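You operate a simulated robot arm through the tools that you are given. There is no shell and no other tool. Be economical: measure what you need, move in short steps, check, and stop when the job is done.

The job below is to be done with a simulated robot arm. You get a single attempt, and the scene is never put back.

JOB
Fetch the black plug and stand it on top of the dark lump.
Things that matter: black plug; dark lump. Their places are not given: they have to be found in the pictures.

It is judged by the outcome, as a careful person would: the job done as asked, and still so three seconds after it is handed in. It fails if anything else is knocked over, pushed out of place, dropped, spilled or broken.

ROBOT AND FRAMES
A 6-joint arm with a two-finger parallel gripper, fixed in place. Base frame: the origin is at the foot of the arm, x ahead of it, y to its left, z up; the work surface is at about z = 805. Units: mm, degrees, N and s.
With the tool pointing down near the work surface it reaches from about 240 to 640 mm from the base axis. Its first joint turns from -66.0 to 66.0 degrees. Payload 2.7 kg.
Tool frame: the origin (TCP) lies between the finger pads and is the grasp point; the fingertips stand 23 mm ahead of it; z points along the fingers, y is the line along which they close. The gripper opens to 94 mm. The fingers are 38 mm wide and 10 mm thick; the gripper's body (54 by 96 mm) begins 39 mm behind the TCP.
Orientation is told as [roll, pitch, yaw] about the base's x, y, z axes, in that order, counted from this pose: with the fingers straight down and closing along the base's y, the tool's x points along the base's -x, its y along +y and its z along -z.

CONTROLS
- The arm moves only by the tool nudge_tool. Its argument "series" is a list of rows, each a list of 3 entries, a list of its own where there are three numbers: the shift along the tool's x, y, z in units of 150 mm (1.0 is 150 mm), then the turn, a rotation vector about the tool's x, y, z in units of 60 degrees (1.0 is 60 degrees), then the finger opening in mm, from 0 to 94. In form: [[[tx, ty, tz], [rx, ry, rz], gripper], ...]. A call has 1 to 10 rows; each row is the pose to reach, as a shift and turn from the pose commanded when the call began, along the tool's axes at that moment. A call with a number of a shift or a turn outside -1 to 1 is refused whole. Each row takes 0.2 s and may step no farther than 50 mm and 8.6 degrees from the row before; otherwise, or with a gripper value out of range, the whole call is refused. Where a pose cannot be reached the arm comes as near as it can. A force on the tool above 40 N (or 10 N above the force at the start of the call, whichever is more), or a blocked arm, ends the call early, and 0.2 s more pass. The fingers move at their own pace (about 45 mm/s each) and stop on an object; they squeeze with about 28 N. The grip force told is the motor's: it shows also when the fingers shut on nothing. Time passes only in rows, and 0.2 s behind the last, so rows that repeat a pose let the fingers close. It gives the time, the measured TCP pose, the force on the tool (base axes), the opening and the grip force at its end, in the units of the frame above (readings bear some noise).
- Cameras (640 x 400 px; columns grow to the right, rows downward): "scene" is fixed at [77.5, -435.3, 1399.9]; the picture's right is [0.73, -0.68, 0.00], its down [-0.46, -0.50, -0.74] and it looks along [0.50, 0.54, -0.68] (base axes); focal length 312 px, centre (320, 200). "wrist" rides on the gripper at [86, 16, -75] in the tool frame; the picture's right is [-0.18, 0.98, 0.00], its down [-0.58, -0.11, -0.81] and it looks along [-0.79, -0.15, 0.59] (tool axes); focal length 243 px, centre (320, 200).
- capture(camera): a new picture of that camera. No time passes.
- measure_at(camera, pixels): for up to 12 pixels [column, row] of the newest picture of that camera ("zoom" is the newest enlarged one), the place [x, y, z] in the base frame of the surface seen there, good to about 2 mm, but the place of the scene camera against the robot may be out by one fixed shift of up to 12 mm in any direction. No time passes.
- enlarge(camera, box): a new picture of the part [left, top, right, bottom] of that camera's present view, enlarged. No time passes.
- sign_off(): hands the job in; it is judged then, once.

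Work in short steps. Measure before you move; look again where a grasp or a placing could have gone wrong, and mend it. You have 60 turns and 30 pictures in all, those below and enlarged ones among them. Open the gripper and draw the arm clear of the work before you hand the job in, unless the task says otherwise; then end with one line.

The tools are called after "Request:" as name(argument=value, ...) on one line, values as JSON. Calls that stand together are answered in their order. nudge_tool: Moves the arm, as the interface text tells. Its arguments: {"type":"object","properties":{"series":{"type":"array"}},"required":["series"]} The other tools are called the same way: capture (camera) takes a picture; measure_at (camera, pixels) gives the place of the surface under pixels of a picture; enlarge (camera, box) takes an enlarged picture of a part of a camera's view; sign_off () hands the job in.

At the start:

```text
time: 0.0
eef_pos: [341.6, -4.9, 1060.0]
ee_rot: [0.0, -0.1, 0.1]
wrist_force: [0.0, -0.1, 0.3]
grip_width: 93.7
finger_force: 0.0
```

scene: 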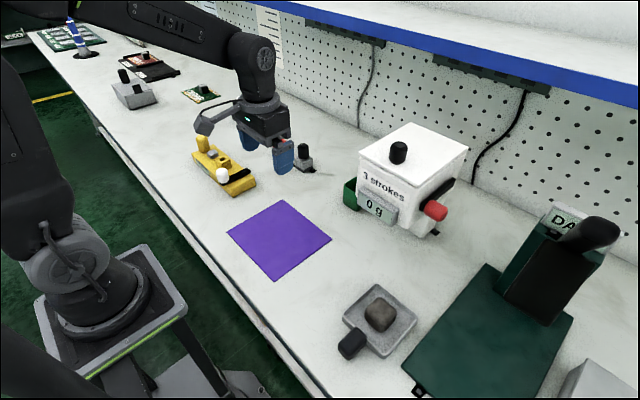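
wrist: 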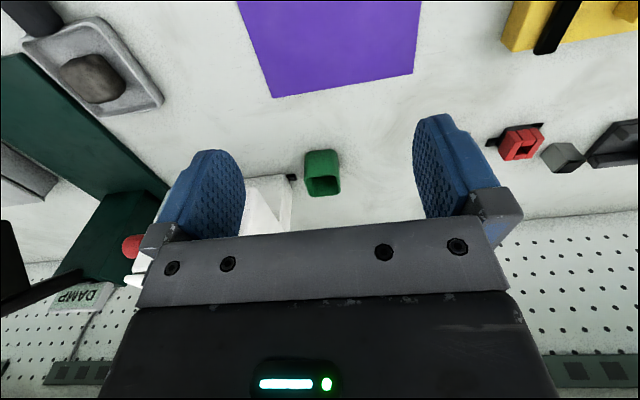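

The dark lump seems to sit in the grey tray at (380,313), and there are several black plug-like objects at (352,344), (397,152) and (304,152). I'll enlarge both areas to tell them apart.

Request:
enlarge(camera="scene", box=[310, 260, 450, 380])

Request:
enlarge(camera="scene", box=[180, 110, 480, 260])

Request:
enlarge(camera="scene", box=[20, 10, 240, 120])

```text
3.33 times, centred on (380, 320) of scene
```

zoom: 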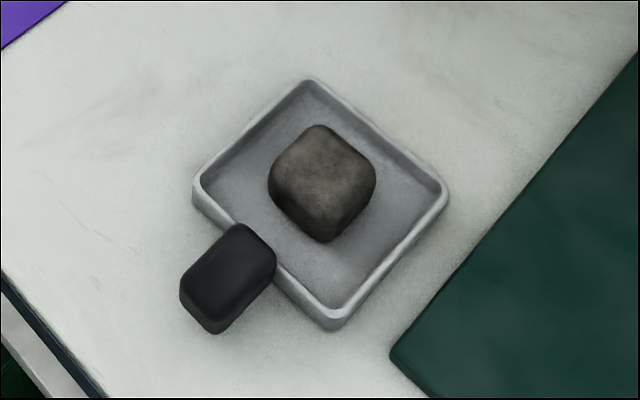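

```text
2.13 times, centred on (330, 185) of scene
```

zoom: 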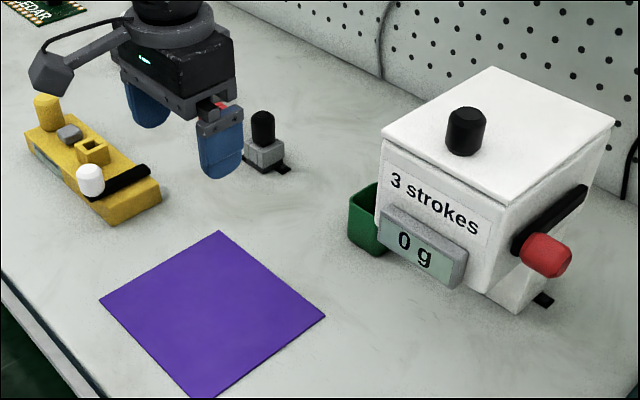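

```text
2.91 times, centred on (130, 65) of scene
```

zoom: 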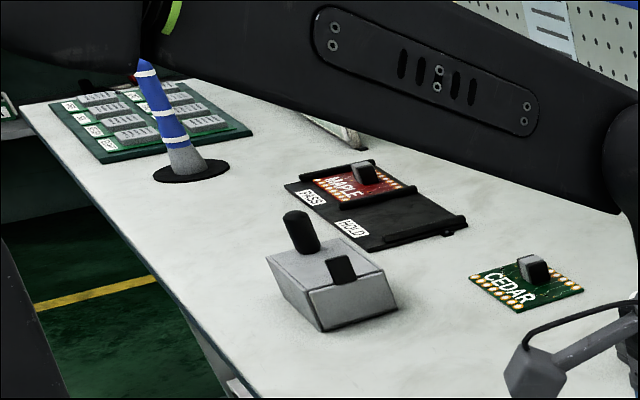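

The black piece at wrist (30,18) may be attached to the tray, and the items at wrist (520-640,150) are unclear. I'll enlarge both in the wrist view.

Request:
enlarge(camera="wrist", box=[0, 0, 180, 112])

Request:
enlarge(camera="wrist", box=[480, 90, 640, 190])

Request:
measure_at(camera="scene", pixels=[[352, 342], [344, 350], [380, 308], [376, 318], [360, 315], [303, 149], [304, 162], [397, 143], [397, 152], [338, 355], [372, 296], [392, 312]])

```text
3.56 times, centred on (90, 56) of wrist
```

zoom: 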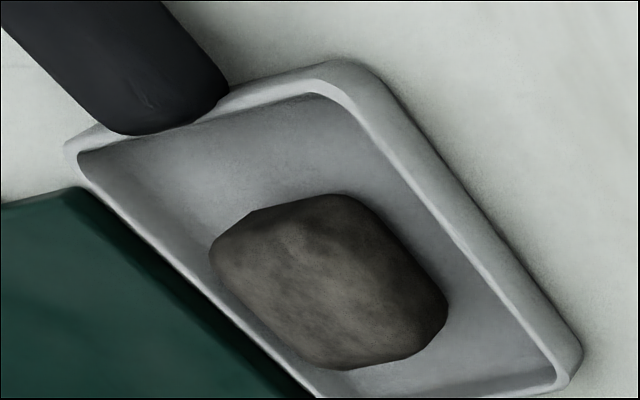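

```text
4.00 times, centred on (560, 140) of wrist
```

zoom: 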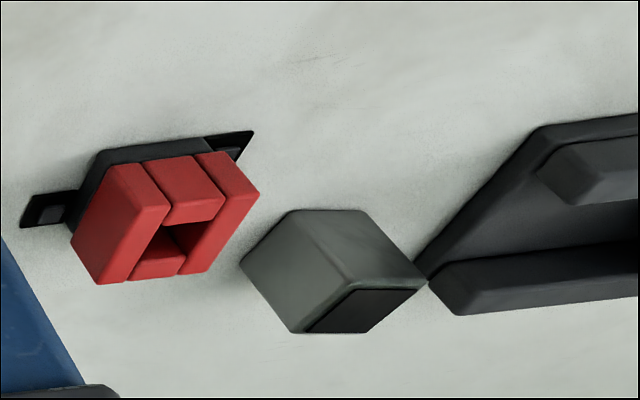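

```text
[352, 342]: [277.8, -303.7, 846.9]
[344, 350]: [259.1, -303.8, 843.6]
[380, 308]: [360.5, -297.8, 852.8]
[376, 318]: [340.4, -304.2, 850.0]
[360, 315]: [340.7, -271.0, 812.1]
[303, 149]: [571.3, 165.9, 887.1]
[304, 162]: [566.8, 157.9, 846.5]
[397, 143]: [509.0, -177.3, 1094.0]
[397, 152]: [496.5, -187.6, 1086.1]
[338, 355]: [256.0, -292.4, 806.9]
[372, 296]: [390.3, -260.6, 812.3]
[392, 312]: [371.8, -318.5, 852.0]
```

The scene view shows a black cylinder on a grey base at about (571,166,887), and the black piece by the tray has its top at z≈847. I'll measure more points to see which of these is a separate object.

Request:
measure_at(camera="wrist", pixels=[[520, 145], [563, 157], [570, 168], [530, 128], [40, 25], [20, 5], [92, 75], [12, 8]])

Request:
enlarge(camera="scene", box=[270, 125, 340, 185])

```text
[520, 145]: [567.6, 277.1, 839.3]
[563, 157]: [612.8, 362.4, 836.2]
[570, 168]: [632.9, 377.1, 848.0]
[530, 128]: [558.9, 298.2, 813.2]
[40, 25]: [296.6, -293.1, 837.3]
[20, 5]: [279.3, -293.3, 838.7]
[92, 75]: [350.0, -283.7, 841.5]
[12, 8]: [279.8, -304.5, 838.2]
```

```text
6.67 times, centred on (305, 155) of scene
```

zoom: 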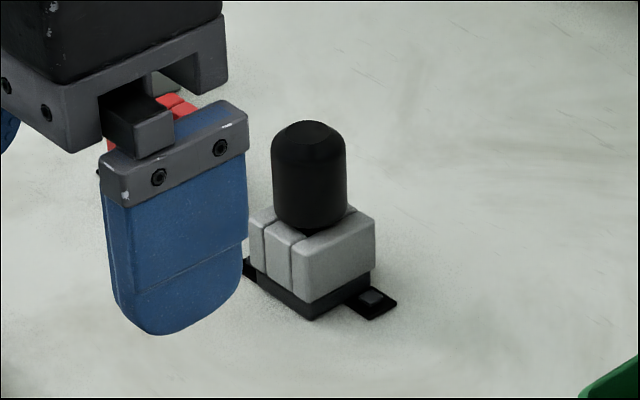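

The enlarged view shows a black round plug standing in a small clamp socket fixed to the bench, with an identical empty red socket beyond it. The black piece by the tray is the tray's handle. I'll check the shelf and pegboard for clearance and get points on the plug and socket.

Request:
measure_at(camera="scene", pixels=[[400, 35], [300, 5], [330, 90], [304, 145.5], [300.5, 150], [307.5, 150], [304, 158], [311, 160], [298, 160], [320, 180], [270, 235], [301, 157]])

Request:
measure_at(camera="wrist", pixels=[[350, 120], [320, 50], [273, 97], [412, 72], [250, 2]])

```text
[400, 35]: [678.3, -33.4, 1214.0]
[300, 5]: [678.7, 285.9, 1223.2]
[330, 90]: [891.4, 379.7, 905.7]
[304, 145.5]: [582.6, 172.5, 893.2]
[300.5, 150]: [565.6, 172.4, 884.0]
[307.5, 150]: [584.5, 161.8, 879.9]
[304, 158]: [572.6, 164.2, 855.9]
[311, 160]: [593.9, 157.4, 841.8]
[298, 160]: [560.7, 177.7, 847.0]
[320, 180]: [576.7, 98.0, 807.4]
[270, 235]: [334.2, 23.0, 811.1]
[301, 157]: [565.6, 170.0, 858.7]
```

```text
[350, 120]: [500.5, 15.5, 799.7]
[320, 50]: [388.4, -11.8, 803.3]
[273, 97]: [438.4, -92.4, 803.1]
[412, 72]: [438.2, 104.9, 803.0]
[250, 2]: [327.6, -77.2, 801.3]
```

Shelf edge is at x≈678, z≈1214 (clear), and the plug is near (575,167) with its top at about z 893 minus a scene shift. I'll move part of the way toward it with the gripper open.

Request:
nudge_tool(series=[[[-0.187, 0.2, 0.08], [0, 0, 0], 94], [[-0.373, 0.4, 0.16], [0, 0, 0], 94], [[-0.56, 0.6, 0.24], [0, 0, 0], 94], [[-0.747, 0.8, 0.32], [0, 0, 0], 94], [[-0.933, 1.0, 0.4], [0, 0, 0], 94]])

Request:
capture(camera="wrist")

Request:
capture(camera="scene")

```text
time: 1.2
eef_pos: [479.0, 147.4, 998.6]
ee_rot: [0.1, 0.0, 0.0]
wrist_force: [0.0, -0.3, -0.3]
grip_width: 93.8
finger_force: 0.0
```

```text
21 pictures are left
```

wrist: 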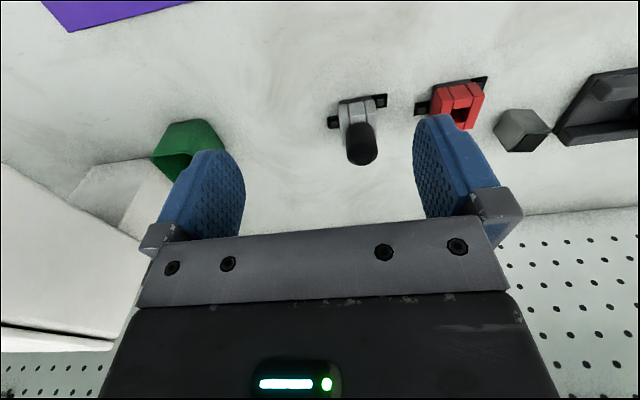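

```text
20 pictures are left
```

scene: 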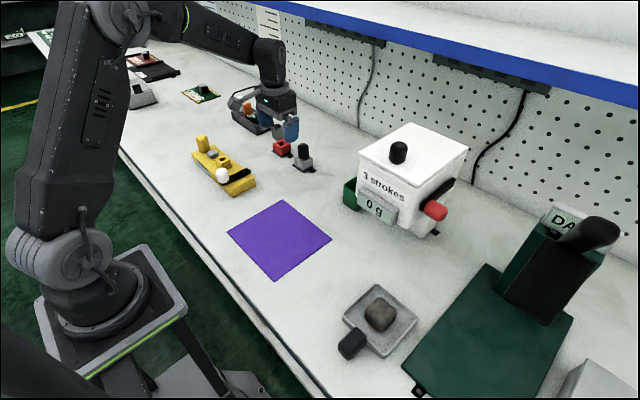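

The wrist view now shows the plug clearly at (360,150) in its grey clamp. I'll enlarge it and measure.

Request:
enlarge(camera="wrist", box=[310, 80, 410, 180])

Request:
measure_at(camera="wrist", pixels=[[362, 157], [362, 163], [349, 140], [372, 138], [360, 130], [375, 154], [350, 157], [345, 118], [382, 110], [352, 128], [379, 122], [360, 145]])

```text
4.00 times, centred on (360, 130) of wrist
```

zoom: 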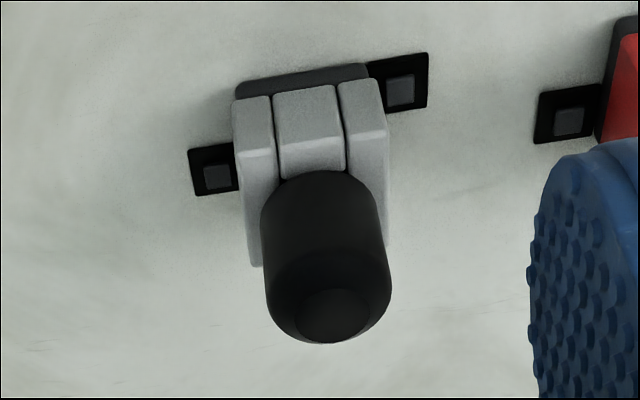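

```text
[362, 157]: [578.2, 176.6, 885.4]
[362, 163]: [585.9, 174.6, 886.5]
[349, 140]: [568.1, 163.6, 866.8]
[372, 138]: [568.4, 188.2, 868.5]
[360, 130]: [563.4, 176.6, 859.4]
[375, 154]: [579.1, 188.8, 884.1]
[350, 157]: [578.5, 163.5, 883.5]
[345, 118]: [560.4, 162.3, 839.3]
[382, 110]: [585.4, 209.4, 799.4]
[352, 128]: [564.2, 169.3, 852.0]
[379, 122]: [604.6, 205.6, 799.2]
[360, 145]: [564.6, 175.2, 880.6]
```

Plug axis ≈ (577,176), top ≈ 887, diameter ≈ 26, clamp top ≈ 845. I'll move above it with the fingertips just over its top and then check alignment.

Request:
nudge_tool(series=[[[-0.22, 0.063, 0.1], [0, 0, 0], 94], [[-0.44, 0.127, 0.2], [0, 0, 0], 94], [[-0.653, 0.19, 0.35], [0, 0, 0], 94], [[-0.653, 0.19, 0.5], [0, 0, 0], 94], [[-0.653, 0.19, 0.5], [0, 0, 0], 94]])

Request:
capture(camera="wrist")

```text
time: 2.4
eef_pos: [579.0, 174.8, 926.1]
ee_rot: [-0.1, 0.0, -0.1]
wrist_force: [-0.1, 0.0, 0.1]
grip_width: 93.8
finger_force: 0.0
```

```text
18 pictures are left
```

wrist: 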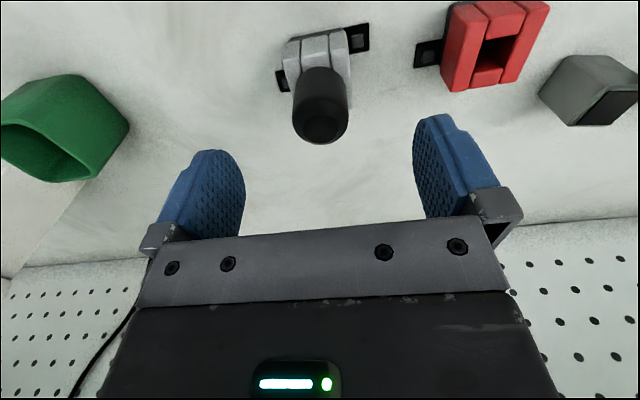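

The plug top appears at (321,125), where I'd expect a point straight below the TCP to be. I'll measure once more.

Request:
measure_at(camera="wrist", pixels=[[321, 127], [295, 115], [348, 113], [320, 85], [321, 139], [294, 55], [345, 50], [320, 110]])

```text
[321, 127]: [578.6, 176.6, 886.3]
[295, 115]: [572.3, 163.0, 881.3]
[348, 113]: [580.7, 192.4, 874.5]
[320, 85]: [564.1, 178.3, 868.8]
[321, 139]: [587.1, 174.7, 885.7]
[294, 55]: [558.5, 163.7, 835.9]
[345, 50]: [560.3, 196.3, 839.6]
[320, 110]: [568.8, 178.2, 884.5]
```

Aligned within 2 mm. I'll descend to TCP z≈875 (tips ≈852, above the clamp) and close.

Request:
nudge_tool(series=[[[0, 0.013, 0.12], [0, 0, 0], 80], [[0, 0.013, 0.24], [0, 0, 0], 60], [[0, 0.013, 0.34], [0, 0, 0], 50], [[0, 0.013, 0.34], [0, 0, 0], 40], [[0, 0.013, 0.34], [0, 0, 0], 30], [[0, 0.013, 0.34], [0, 0, 0], 20], [[0, 0.013, 0.34], [0, 0, 0], 15], [[0, 0.013, 0.34], [0, 0, 0], 15], [[0, 0.013, 0.34], [0, 0, 0], 15]])

Request:
capture(camera="wrist")

```text
time: 4.4
eef_pos: [579.9, 178.0, 876.0]
ee_rot: [-0.1, 0.1, 0.0]
wrist_force: [-0.1, -0.6, 0.5]
grip_width: 32.8
finger_force: 27.8
```

```text
17 pictures are left
```

wrist: 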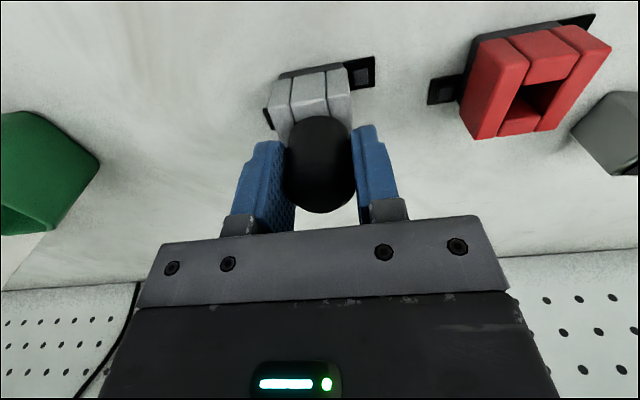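

The plug is gripped at 32.8 mm with 27.8 N. I'll lift gently straight up.

Request:
nudge_tool(series=[[[0, 0, -0.03], [0, 0, 0], 15], [[0, 0, -0.08], [0, 0, 0], 15], [[0, 0, -0.16], [0, 0, 0], 15], [[0, 0, -0.28], [0, 0, 0], 15], [[0, 0, -0.45], [0, 0, 0], 15], [[0, 0, -0.65], [0, 0, 0], 15], [[0, 0, -0.85], [0, 0, 0], 15]])

Request:
capture(camera="wrist")

Request:
enlarge(camera="scene", box=[230, 60, 350, 180])

```text
time: 6.0
eef_pos: [578.4, 175.4, 1002.3]
ee_rot: [0.0, 0.1, 0.0]
wrist_force: [0.7, 1.3, -1.2]
grip_width: 32.7
finger_force: 28.2
```

```text
16 pictures are left
```

wrist: 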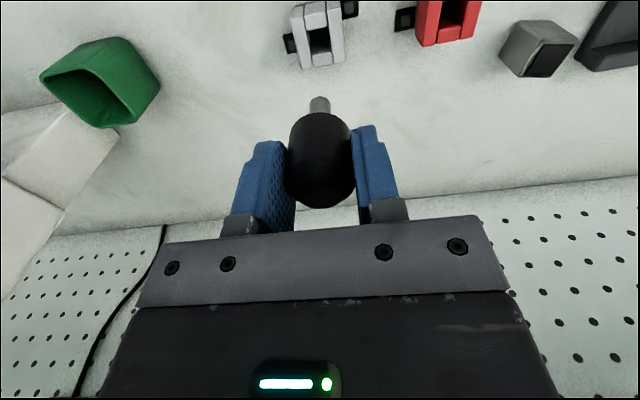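

```text
3.33 times, centred on (290, 120) of scene
```

zoom: 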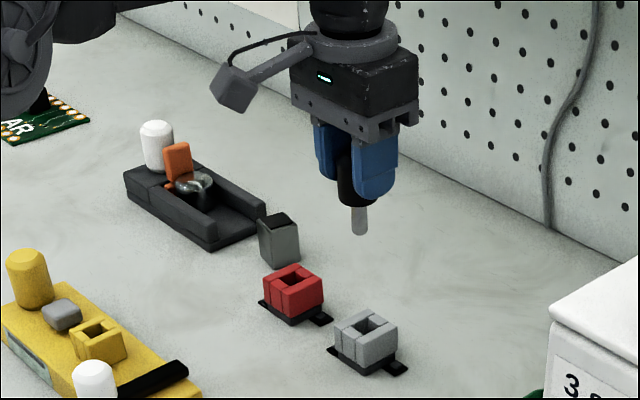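

The plug is a black cap with a thin grey pin underneath, and both sockets look undisturbed. I'll measure the obstacles on the route and the lump's top surface before travelling.

Request:
measure_at(camera="scene", pixels=[[362, 156], [414, 125], [465, 150], [425, 185], [352, 190], [555, 245], [610, 232], [575, 240], [490, 268], [372, 305], [380, 302], [388, 309]])

Request:
enlarge(camera="wrist", box=[270, 80, 370, 220])

Request:
measure_at(camera="wrist", pixels=[[320, 98], [320, 103], [320, 110], [316, 104], [325, 104], [320, 118], [320, 140], [322, 190]])

```text
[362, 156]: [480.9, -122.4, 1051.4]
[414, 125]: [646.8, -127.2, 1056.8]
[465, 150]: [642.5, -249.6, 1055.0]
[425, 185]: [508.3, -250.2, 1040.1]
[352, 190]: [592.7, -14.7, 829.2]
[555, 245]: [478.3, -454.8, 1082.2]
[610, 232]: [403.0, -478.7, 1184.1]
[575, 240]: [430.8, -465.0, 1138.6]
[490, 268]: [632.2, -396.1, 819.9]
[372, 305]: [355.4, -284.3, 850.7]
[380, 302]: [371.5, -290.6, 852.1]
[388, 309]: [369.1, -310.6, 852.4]
```

```text
2.86 times, centred on (320, 150) of wrist
```

zoom: 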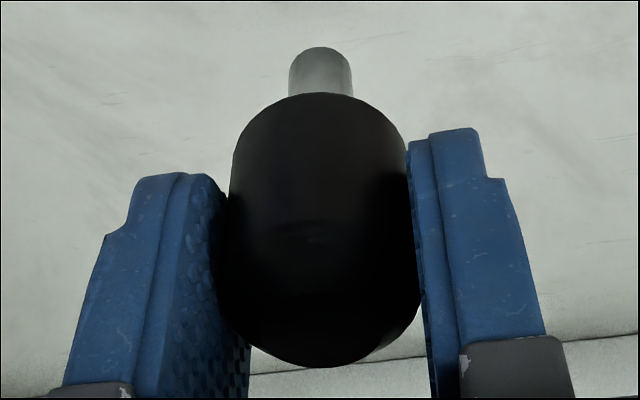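

```text
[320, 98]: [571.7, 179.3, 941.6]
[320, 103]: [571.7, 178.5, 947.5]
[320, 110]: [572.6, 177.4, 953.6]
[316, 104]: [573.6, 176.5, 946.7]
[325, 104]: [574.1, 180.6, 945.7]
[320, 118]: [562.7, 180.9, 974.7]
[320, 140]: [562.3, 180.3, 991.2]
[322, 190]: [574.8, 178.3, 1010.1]
```

The pin tip is about 61 mm below the TCP, and the lump's top is fairly flat at true z≈845 around (362,-289). I'll retreat diagonally at this height, staying clear of the white box (x≥480).

Request:
nudge_tool(series=[[[0.15, -0.1, 0], [0, 0, 0], 15], [[0.4, -0.25, 0], [0, 0, 0], 15], [[0.65, -0.4, 0], [0, 0, 0], 15], [[0.85, -0.6, 0], [0, 0, 0], 15], [[1.0, -0.8, 0], [0, 0, 0], 15], [[1.0, -1.0, 0], [0, 0, 0], 15]])

Request:
nudge_tool(series=[[[0.12, -0.12, 0], [0, 0, 0], 15], [[0.3, -0.35, 0], [0, 0, 0], 15], [[0.44, -0.6, 0], [0, 0, 0], 15], [[0.44, -0.85, 0], [0, 0, 0], 15], [[0.44, -1.0, 0], [0, 0, 0], 15]])

Request:
nudge_tool(series=[[[0, -0.15, 0], [0, 0, 0], 15], [[0, -0.4, 0], [0, 0, 0], 15], [[0, -0.6, 0], [0, 0, 0], 15], [[0, -0.7, 0], [0, 0, 0], 15], [[0, -0.7, 0], [0, 0, 0], 15]])

Request:
capture(camera="wrist")

Request:
capture(camera="scene")

```text
time: 7.4
eef_pos: [425.7, 23.7, 1002.5]
ee_rot: [0.0, -0.1, 0.0]
wrist_force: [0.2, -0.5, 0.6]
grip_width: 32.4
finger_force: 27.8
```

```text
time: 8.6
eef_pos: [364.2, -123.1, 1002.0]
ee_rot: [0.0, 0.0, 0.0]
wrist_force: [0.5, -0.2, -0.7]
grip_width: 32.6
finger_force: 28.0
```

```text
time: 9.8
eef_pos: [363.3, -228.4, 1002.4]
ee_rot: [0.0, -0.1, -0.1]
wrist_force: [0.2, 0.2, 0.2]
grip_width: 32.8
finger_force: 28.1
```

```text
13 pictures are left
```

wrist: 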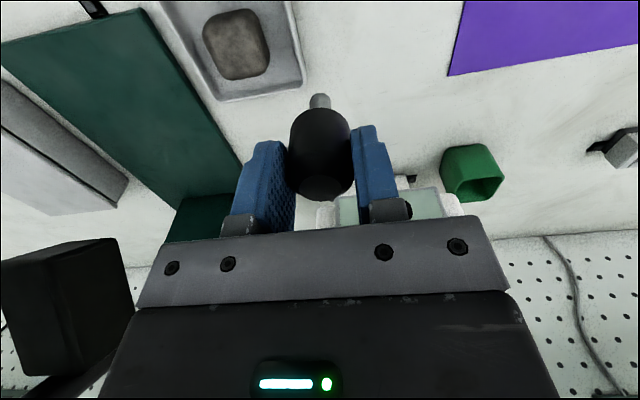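

```text
12 pictures are left
```

scene: 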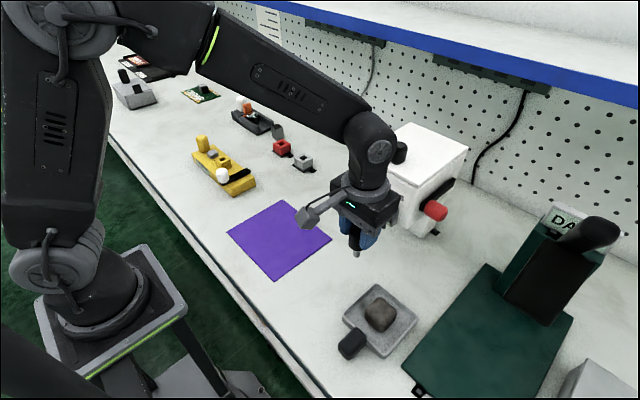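

The lump is at wrist (237,45) and the plug is still upright in the grip. I'll measure the lump's top here and check its flatness.

Request:
enlarge(camera="wrist", box=[170, 0, 350, 112])

Request:
measure_at(camera="wrist", pixels=[[215, 25], [235, 20], [255, 25], [215, 45], [237, 40], [258, 42], [225, 58], [240, 58], [255, 60], [237, 68], [237, 75], [205, 35]])

Request:
measure_at(camera="scene", pixels=[[357, 256], [357, 252], [380, 300], [380, 305], [380, 310], [380, 315], [370, 308], [375, 308], [386, 308], [392, 308], [612, 225], [580, 240]])

```text
3.56 times, centred on (260, 56) of wrist
```

zoom: 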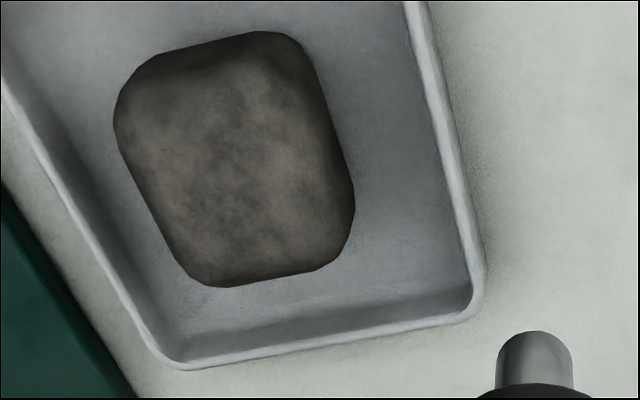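

```text
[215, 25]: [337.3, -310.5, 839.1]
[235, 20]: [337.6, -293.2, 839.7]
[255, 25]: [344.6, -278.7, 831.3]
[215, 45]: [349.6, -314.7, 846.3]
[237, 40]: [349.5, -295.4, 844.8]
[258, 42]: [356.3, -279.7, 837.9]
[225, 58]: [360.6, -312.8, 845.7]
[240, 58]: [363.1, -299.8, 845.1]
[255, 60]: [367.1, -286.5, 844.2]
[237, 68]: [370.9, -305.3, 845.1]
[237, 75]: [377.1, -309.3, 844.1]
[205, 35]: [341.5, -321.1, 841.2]
```

```text
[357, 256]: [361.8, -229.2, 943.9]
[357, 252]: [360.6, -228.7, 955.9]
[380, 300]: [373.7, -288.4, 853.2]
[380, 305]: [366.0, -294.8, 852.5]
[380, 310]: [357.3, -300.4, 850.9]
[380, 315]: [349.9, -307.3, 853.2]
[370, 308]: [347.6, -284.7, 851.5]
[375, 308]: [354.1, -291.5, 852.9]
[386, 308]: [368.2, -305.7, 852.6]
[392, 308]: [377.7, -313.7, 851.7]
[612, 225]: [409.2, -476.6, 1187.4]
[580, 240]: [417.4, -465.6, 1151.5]
```

Lump top is flat at z≈845 with its centre near (360,-300). I'll move over it and lower until the pin tip is about 15 mm above the surface.

Request:
nudge_tool(series=[[[0.01, -0.2, 0], [0, 0, 0], 15], [[0.02, -0.4, 0.05], [0, 0, 0], 15], [[0.02, -0.48, 0.25], [0, 0, 0], 15], [[0.02, -0.48, 0.4], [0, 0, 0], 15], [[0.02, -0.48, 0.53], [0, 0, 0], 15], [[0.02, -0.48, 0.53], [0, 0, 0], 15]])

Request:
enlarge(camera="scene", box=[310, 240, 450, 360])

Request:
capture(camera="wrist")

```text
time: 11.2
eef_pos: [361.9, -302.5, 922.1]
ee_rot: [0.0, 0.0, 0.1]
wrist_force: [0.0, 0.1, -0.8]
grip_width: 32.8
finger_force: 27.7
```

```text
3.33 times, centred on (380, 300) of scene
```

zoom: 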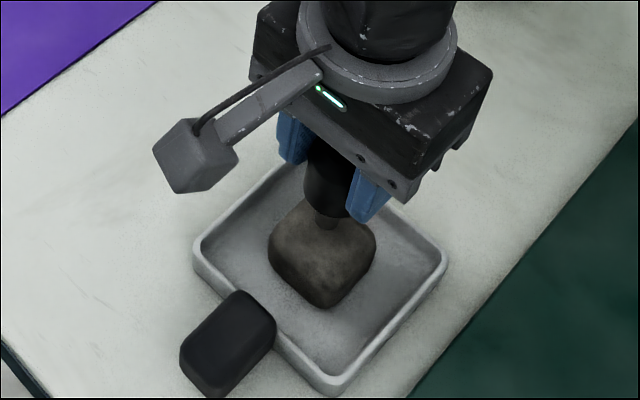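

```text
9 pictures are left
```

wrist: 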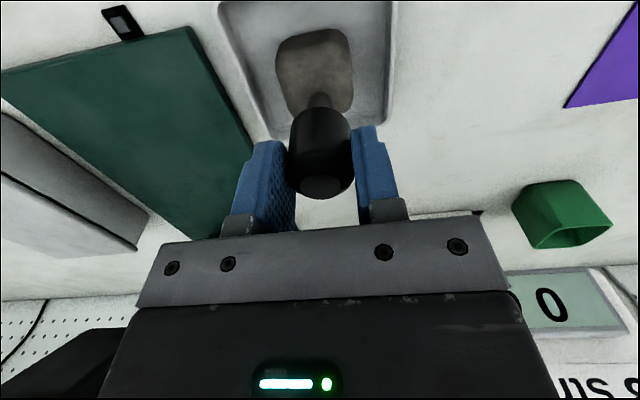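

The pin is over the lump. I'll re-measure the lump and the pin tip from this close range.

Request:
measure_at(camera="wrist", pixels=[[320, 97], [320, 103], [290, 55], [315, 45], [340, 50], [295, 80], [318, 75], [345, 80], [300, 100], [342, 103], [285, 65], [352, 75]])

```text
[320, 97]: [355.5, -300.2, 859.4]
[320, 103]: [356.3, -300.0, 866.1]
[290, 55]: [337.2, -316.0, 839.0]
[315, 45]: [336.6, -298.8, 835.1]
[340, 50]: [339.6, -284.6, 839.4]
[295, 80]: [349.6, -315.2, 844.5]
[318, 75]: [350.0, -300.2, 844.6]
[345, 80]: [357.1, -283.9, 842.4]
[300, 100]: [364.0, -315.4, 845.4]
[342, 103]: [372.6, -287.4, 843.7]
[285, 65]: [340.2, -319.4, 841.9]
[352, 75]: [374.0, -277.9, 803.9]
```

Centred, with a ~14 mm gap. I'll lower 10 mm, then creep.

Request:
nudge_tool(series=[[[0, 0, 0.035], [0, 0, 0], 15], [[0, 0, 0.067], [0, 0, 0], 15], [[0, 0, 0.067], [0, 0, 0], 15]])

Request:
nudge_tool(series=[[[0, 0, 0.007], [0, 0, 0], 15], [[0, 0, 0.013], [0, 0, 0], 15], [[0, 0, 0.013], [0, 0, 0], 15]])

Request:
nudge_tool(series=[[[0, 0, 0.007], [0, 0, 0], 15], [[0, 0, 0.007], [0, 0, 0], 15]])

```text
time: 12.0
eef_pos: [361.4, -301.7, 913.9]
ee_rot: [-0.3, -0.2, 0.0]
wrist_force: [2.0, -1.7, 14.8]
grip_width: 32.6
finger_force: 27.8
```

```text
time: 12.8
eef_pos: [360.2, -302.1, 911.0]
ee_rot: [-0.1, 0.0, -0.1]
wrist_force: [2.7, -1.7, 9.1]
grip_width: 32.6
finger_force: 27.9
```

```text
time: 13.4
eef_pos: [359.4, -303.7, 908.5]
ee_rot: [0.1, 0.1, 0.0]
wrist_force: [-0.2, -1.7, 6.6]
grip_width: 32.8
finger_force: 27.8
```

Contact force came at z≈914 and has since fallen (15→9→6.6 N) while descending, so either the plug slips in the grip or the lump yields. I'll look.

Request:
capture(camera="wrist")

Request:
enlarge(camera="scene", box=[340, 260, 420, 340])

Request:
measure_at(camera="wrist", pixels=[[320, 97], [320, 103], [295, 80], [318, 70], [300, 97], [345, 95], [320, 110], [320, 120], [322, 185], [322, 150]])

```text
8 pictures are left
```

wrist: 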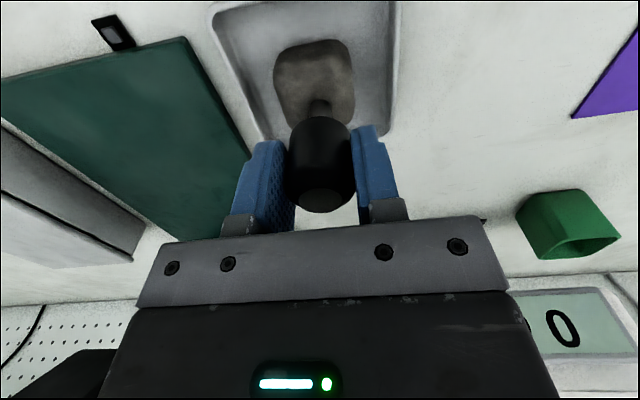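

```text
5.00 times, centred on (380, 300) of scene
```

zoom: 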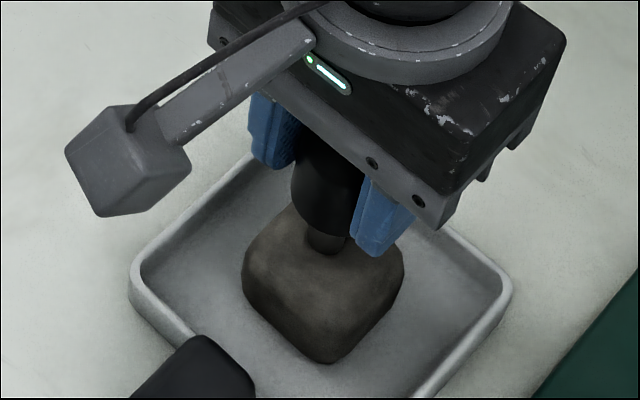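

```text
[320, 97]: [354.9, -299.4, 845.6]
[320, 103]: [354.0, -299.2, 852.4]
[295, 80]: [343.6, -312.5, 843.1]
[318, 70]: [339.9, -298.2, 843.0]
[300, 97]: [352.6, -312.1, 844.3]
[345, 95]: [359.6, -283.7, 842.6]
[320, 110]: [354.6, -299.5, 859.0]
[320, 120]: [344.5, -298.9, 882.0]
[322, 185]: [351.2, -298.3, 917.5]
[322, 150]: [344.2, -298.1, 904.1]
```

The cap shifted up a few mm in the pads, so the lump is firm and the pin rests on its top, still vertical. I'll open the fingers just slightly and see whether it stands while still caged.

Request:
nudge_tool(series=[[[0, 0, 0], [0, 0, 0], 32], [[0, 0, 0], [0, 0, 0], 33], [[0, 0, 0], [0, 0, 0], 34], [[0, 0, 0], [0, 0, 0], 35], [[0, 0, 0], [0, 0, 0], 36], [[0, 0, 0], [0, 0, 0], 36]])

Request:
capture(camera="wrist")

Request:
measure_at(camera="wrist", pixels=[[320, 97], [320, 103], [320, 110], [320, 120], [322, 185], [322, 150], [322, 200]])

```text
time: 14.8
eef_pos: [360.8, -302.4, 909.2]
ee_rot: [0.1, -0.1, 0.0]
wrist_force: [0.5, 0.0, 0.7]
grip_width: 35.9
finger_force: 0.0
```

```text
6 pictures are left
```

wrist: 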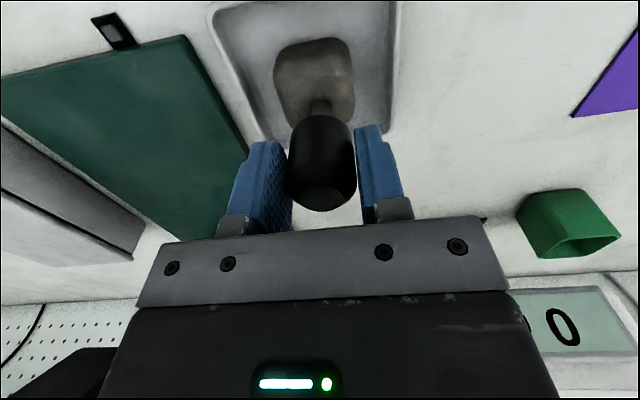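

```text
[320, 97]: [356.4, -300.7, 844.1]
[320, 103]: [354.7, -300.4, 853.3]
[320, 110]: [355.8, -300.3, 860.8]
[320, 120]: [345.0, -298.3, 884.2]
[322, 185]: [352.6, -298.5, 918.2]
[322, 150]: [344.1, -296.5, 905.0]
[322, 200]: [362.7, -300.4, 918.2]
```

Released with no visible tilt. I'll open a little wider and let time pass while it's still caged, then check again.

Request:
nudge_tool(series=[[[0, 0, 0], [0, 0, 0], 38], [[0, 0, 0], [0, 0, 0], 40], [[0, 0, 0], [0, 0, 0], 42], [[0, 0, 0], [0, 0, 0], 42], [[0, 0, 0], [0, 0, 0], 42], [[0, 0, 0], [0, 0, 0], 42], [[0, 0, 0], [0, 0, 0], 42], [[0, 0, 0], [0, 0, 0], 42]])

Request:
enlarge(camera="wrist", box=[230, 30, 410, 230])

```text
time: 16.6
eef_pos: [359.7, -301.5, 909.7]
ee_rot: [0.0, 0.0, 0.0]
wrist_force: [0.9, 0.7, 0.3]
grip_width: 42.1
finger_force: 0.0
```

```text
2.00 times, centred on (320, 130) of wrist
```

zoom: 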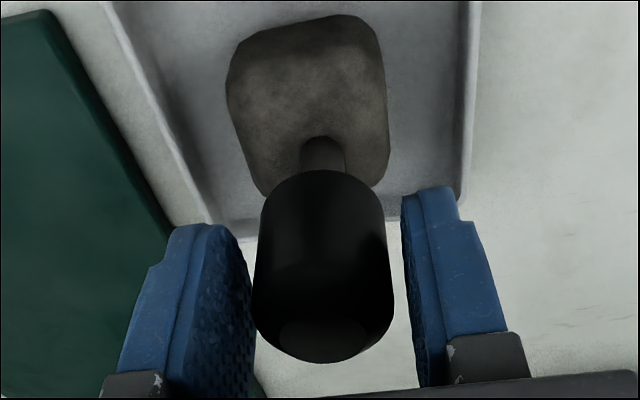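

It stands with its axis vertical in the image (pin at 322, cap centre at 323). I'll open further in slow steps.

Request:
nudge_tool(series=[[[0, 0, 0], [0, 0, 0], 44], [[0, 0, 0], [0, 0, 0], 47], [[0, 0, 0], [0, 0, 0], 50], [[0, 0, 0], [0, 0, 0], 55], [[0, 0, 0], [0, 0, 0], 60], [[0, 0, 0], [0, 0, 0], 65], [[0, 0, 0], [0, 0, 0], 70], [[0, 0, 0], [0, 0, 0], 70]])

Request:
enlarge(camera="wrist", box=[230, 30, 410, 230])

```text
time: 18.4
eef_pos: [360.6, -302.3, 908.8]
ee_rot: [0.0, 0.1, 0.0]
wrist_force: [-0.4, -0.1, -0.8]
grip_width: 69.9
finger_force: 0.1
```

```text
2.00 times, centred on (320, 130) of wrist
```

zoom: 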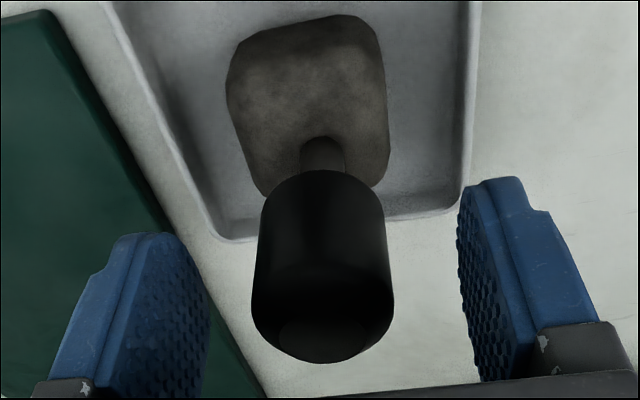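

It stands freely and hasn't moved. I'll withdraw straight up and then away.

Request:
nudge_tool(series=[[[0, 0, -0.05], [0, 0, 0], 75], [[0, 0, -0.15], [0, 0, 0], 80], [[0, 0, -0.35], [0, 0, 0], 80], [[0, 0, -0.6], [0, 0, 0], 80], [[0, 0, -0.85], [0, 0, 0], 80], [[0, 0.2, -0.9], [0, 0, 0], 80], [[0, 0.45, -0.9], [0, 0, 0], 80], [[0, 0.7, -0.9], [0, 0, 0], 80], [[0, 0.9, -0.9], [0, 0, 0], 80]])

Request:
capture(camera="scene")

Request:
enlarge(camera="scene", box=[310, 240, 450, 360])

```text
time: 20.4
eef_pos: [359.4, -168.3, 1042.8]
ee_rot: [0.0, 0.0, -0.1]
wrist_force: [0.5, 0.5, 0.4]
grip_width: 80.0
finger_force: 0.1
```

```text
3 pictures are left
```

scene: 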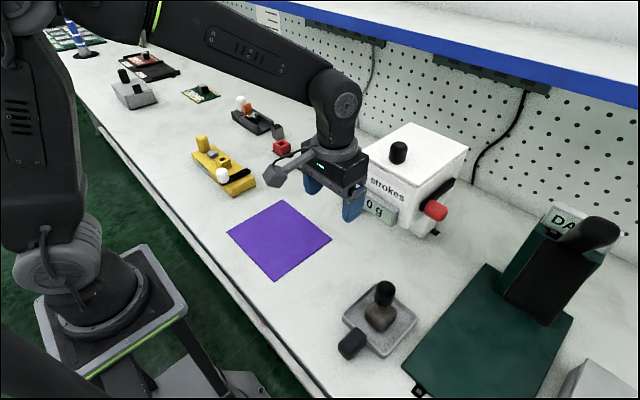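

```text
3.33 times, centred on (380, 300) of scene
```

zoom: 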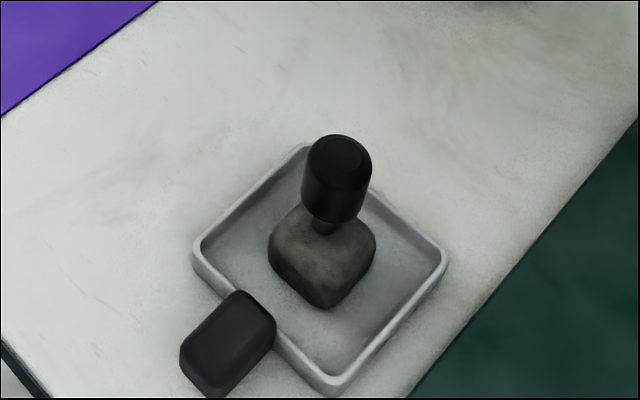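

The plug stands upright on the lump; its slight lean in the picture matches the camera's perspective. The arm is clear and nothing else has moved, so I'm handing in.

Request:
sign_off()

```text
The job is handed in.
```

The black plug is standing upright on its pin on top of the dark lump, the gripper is open and clear, and the last pictures show nothing else moved.
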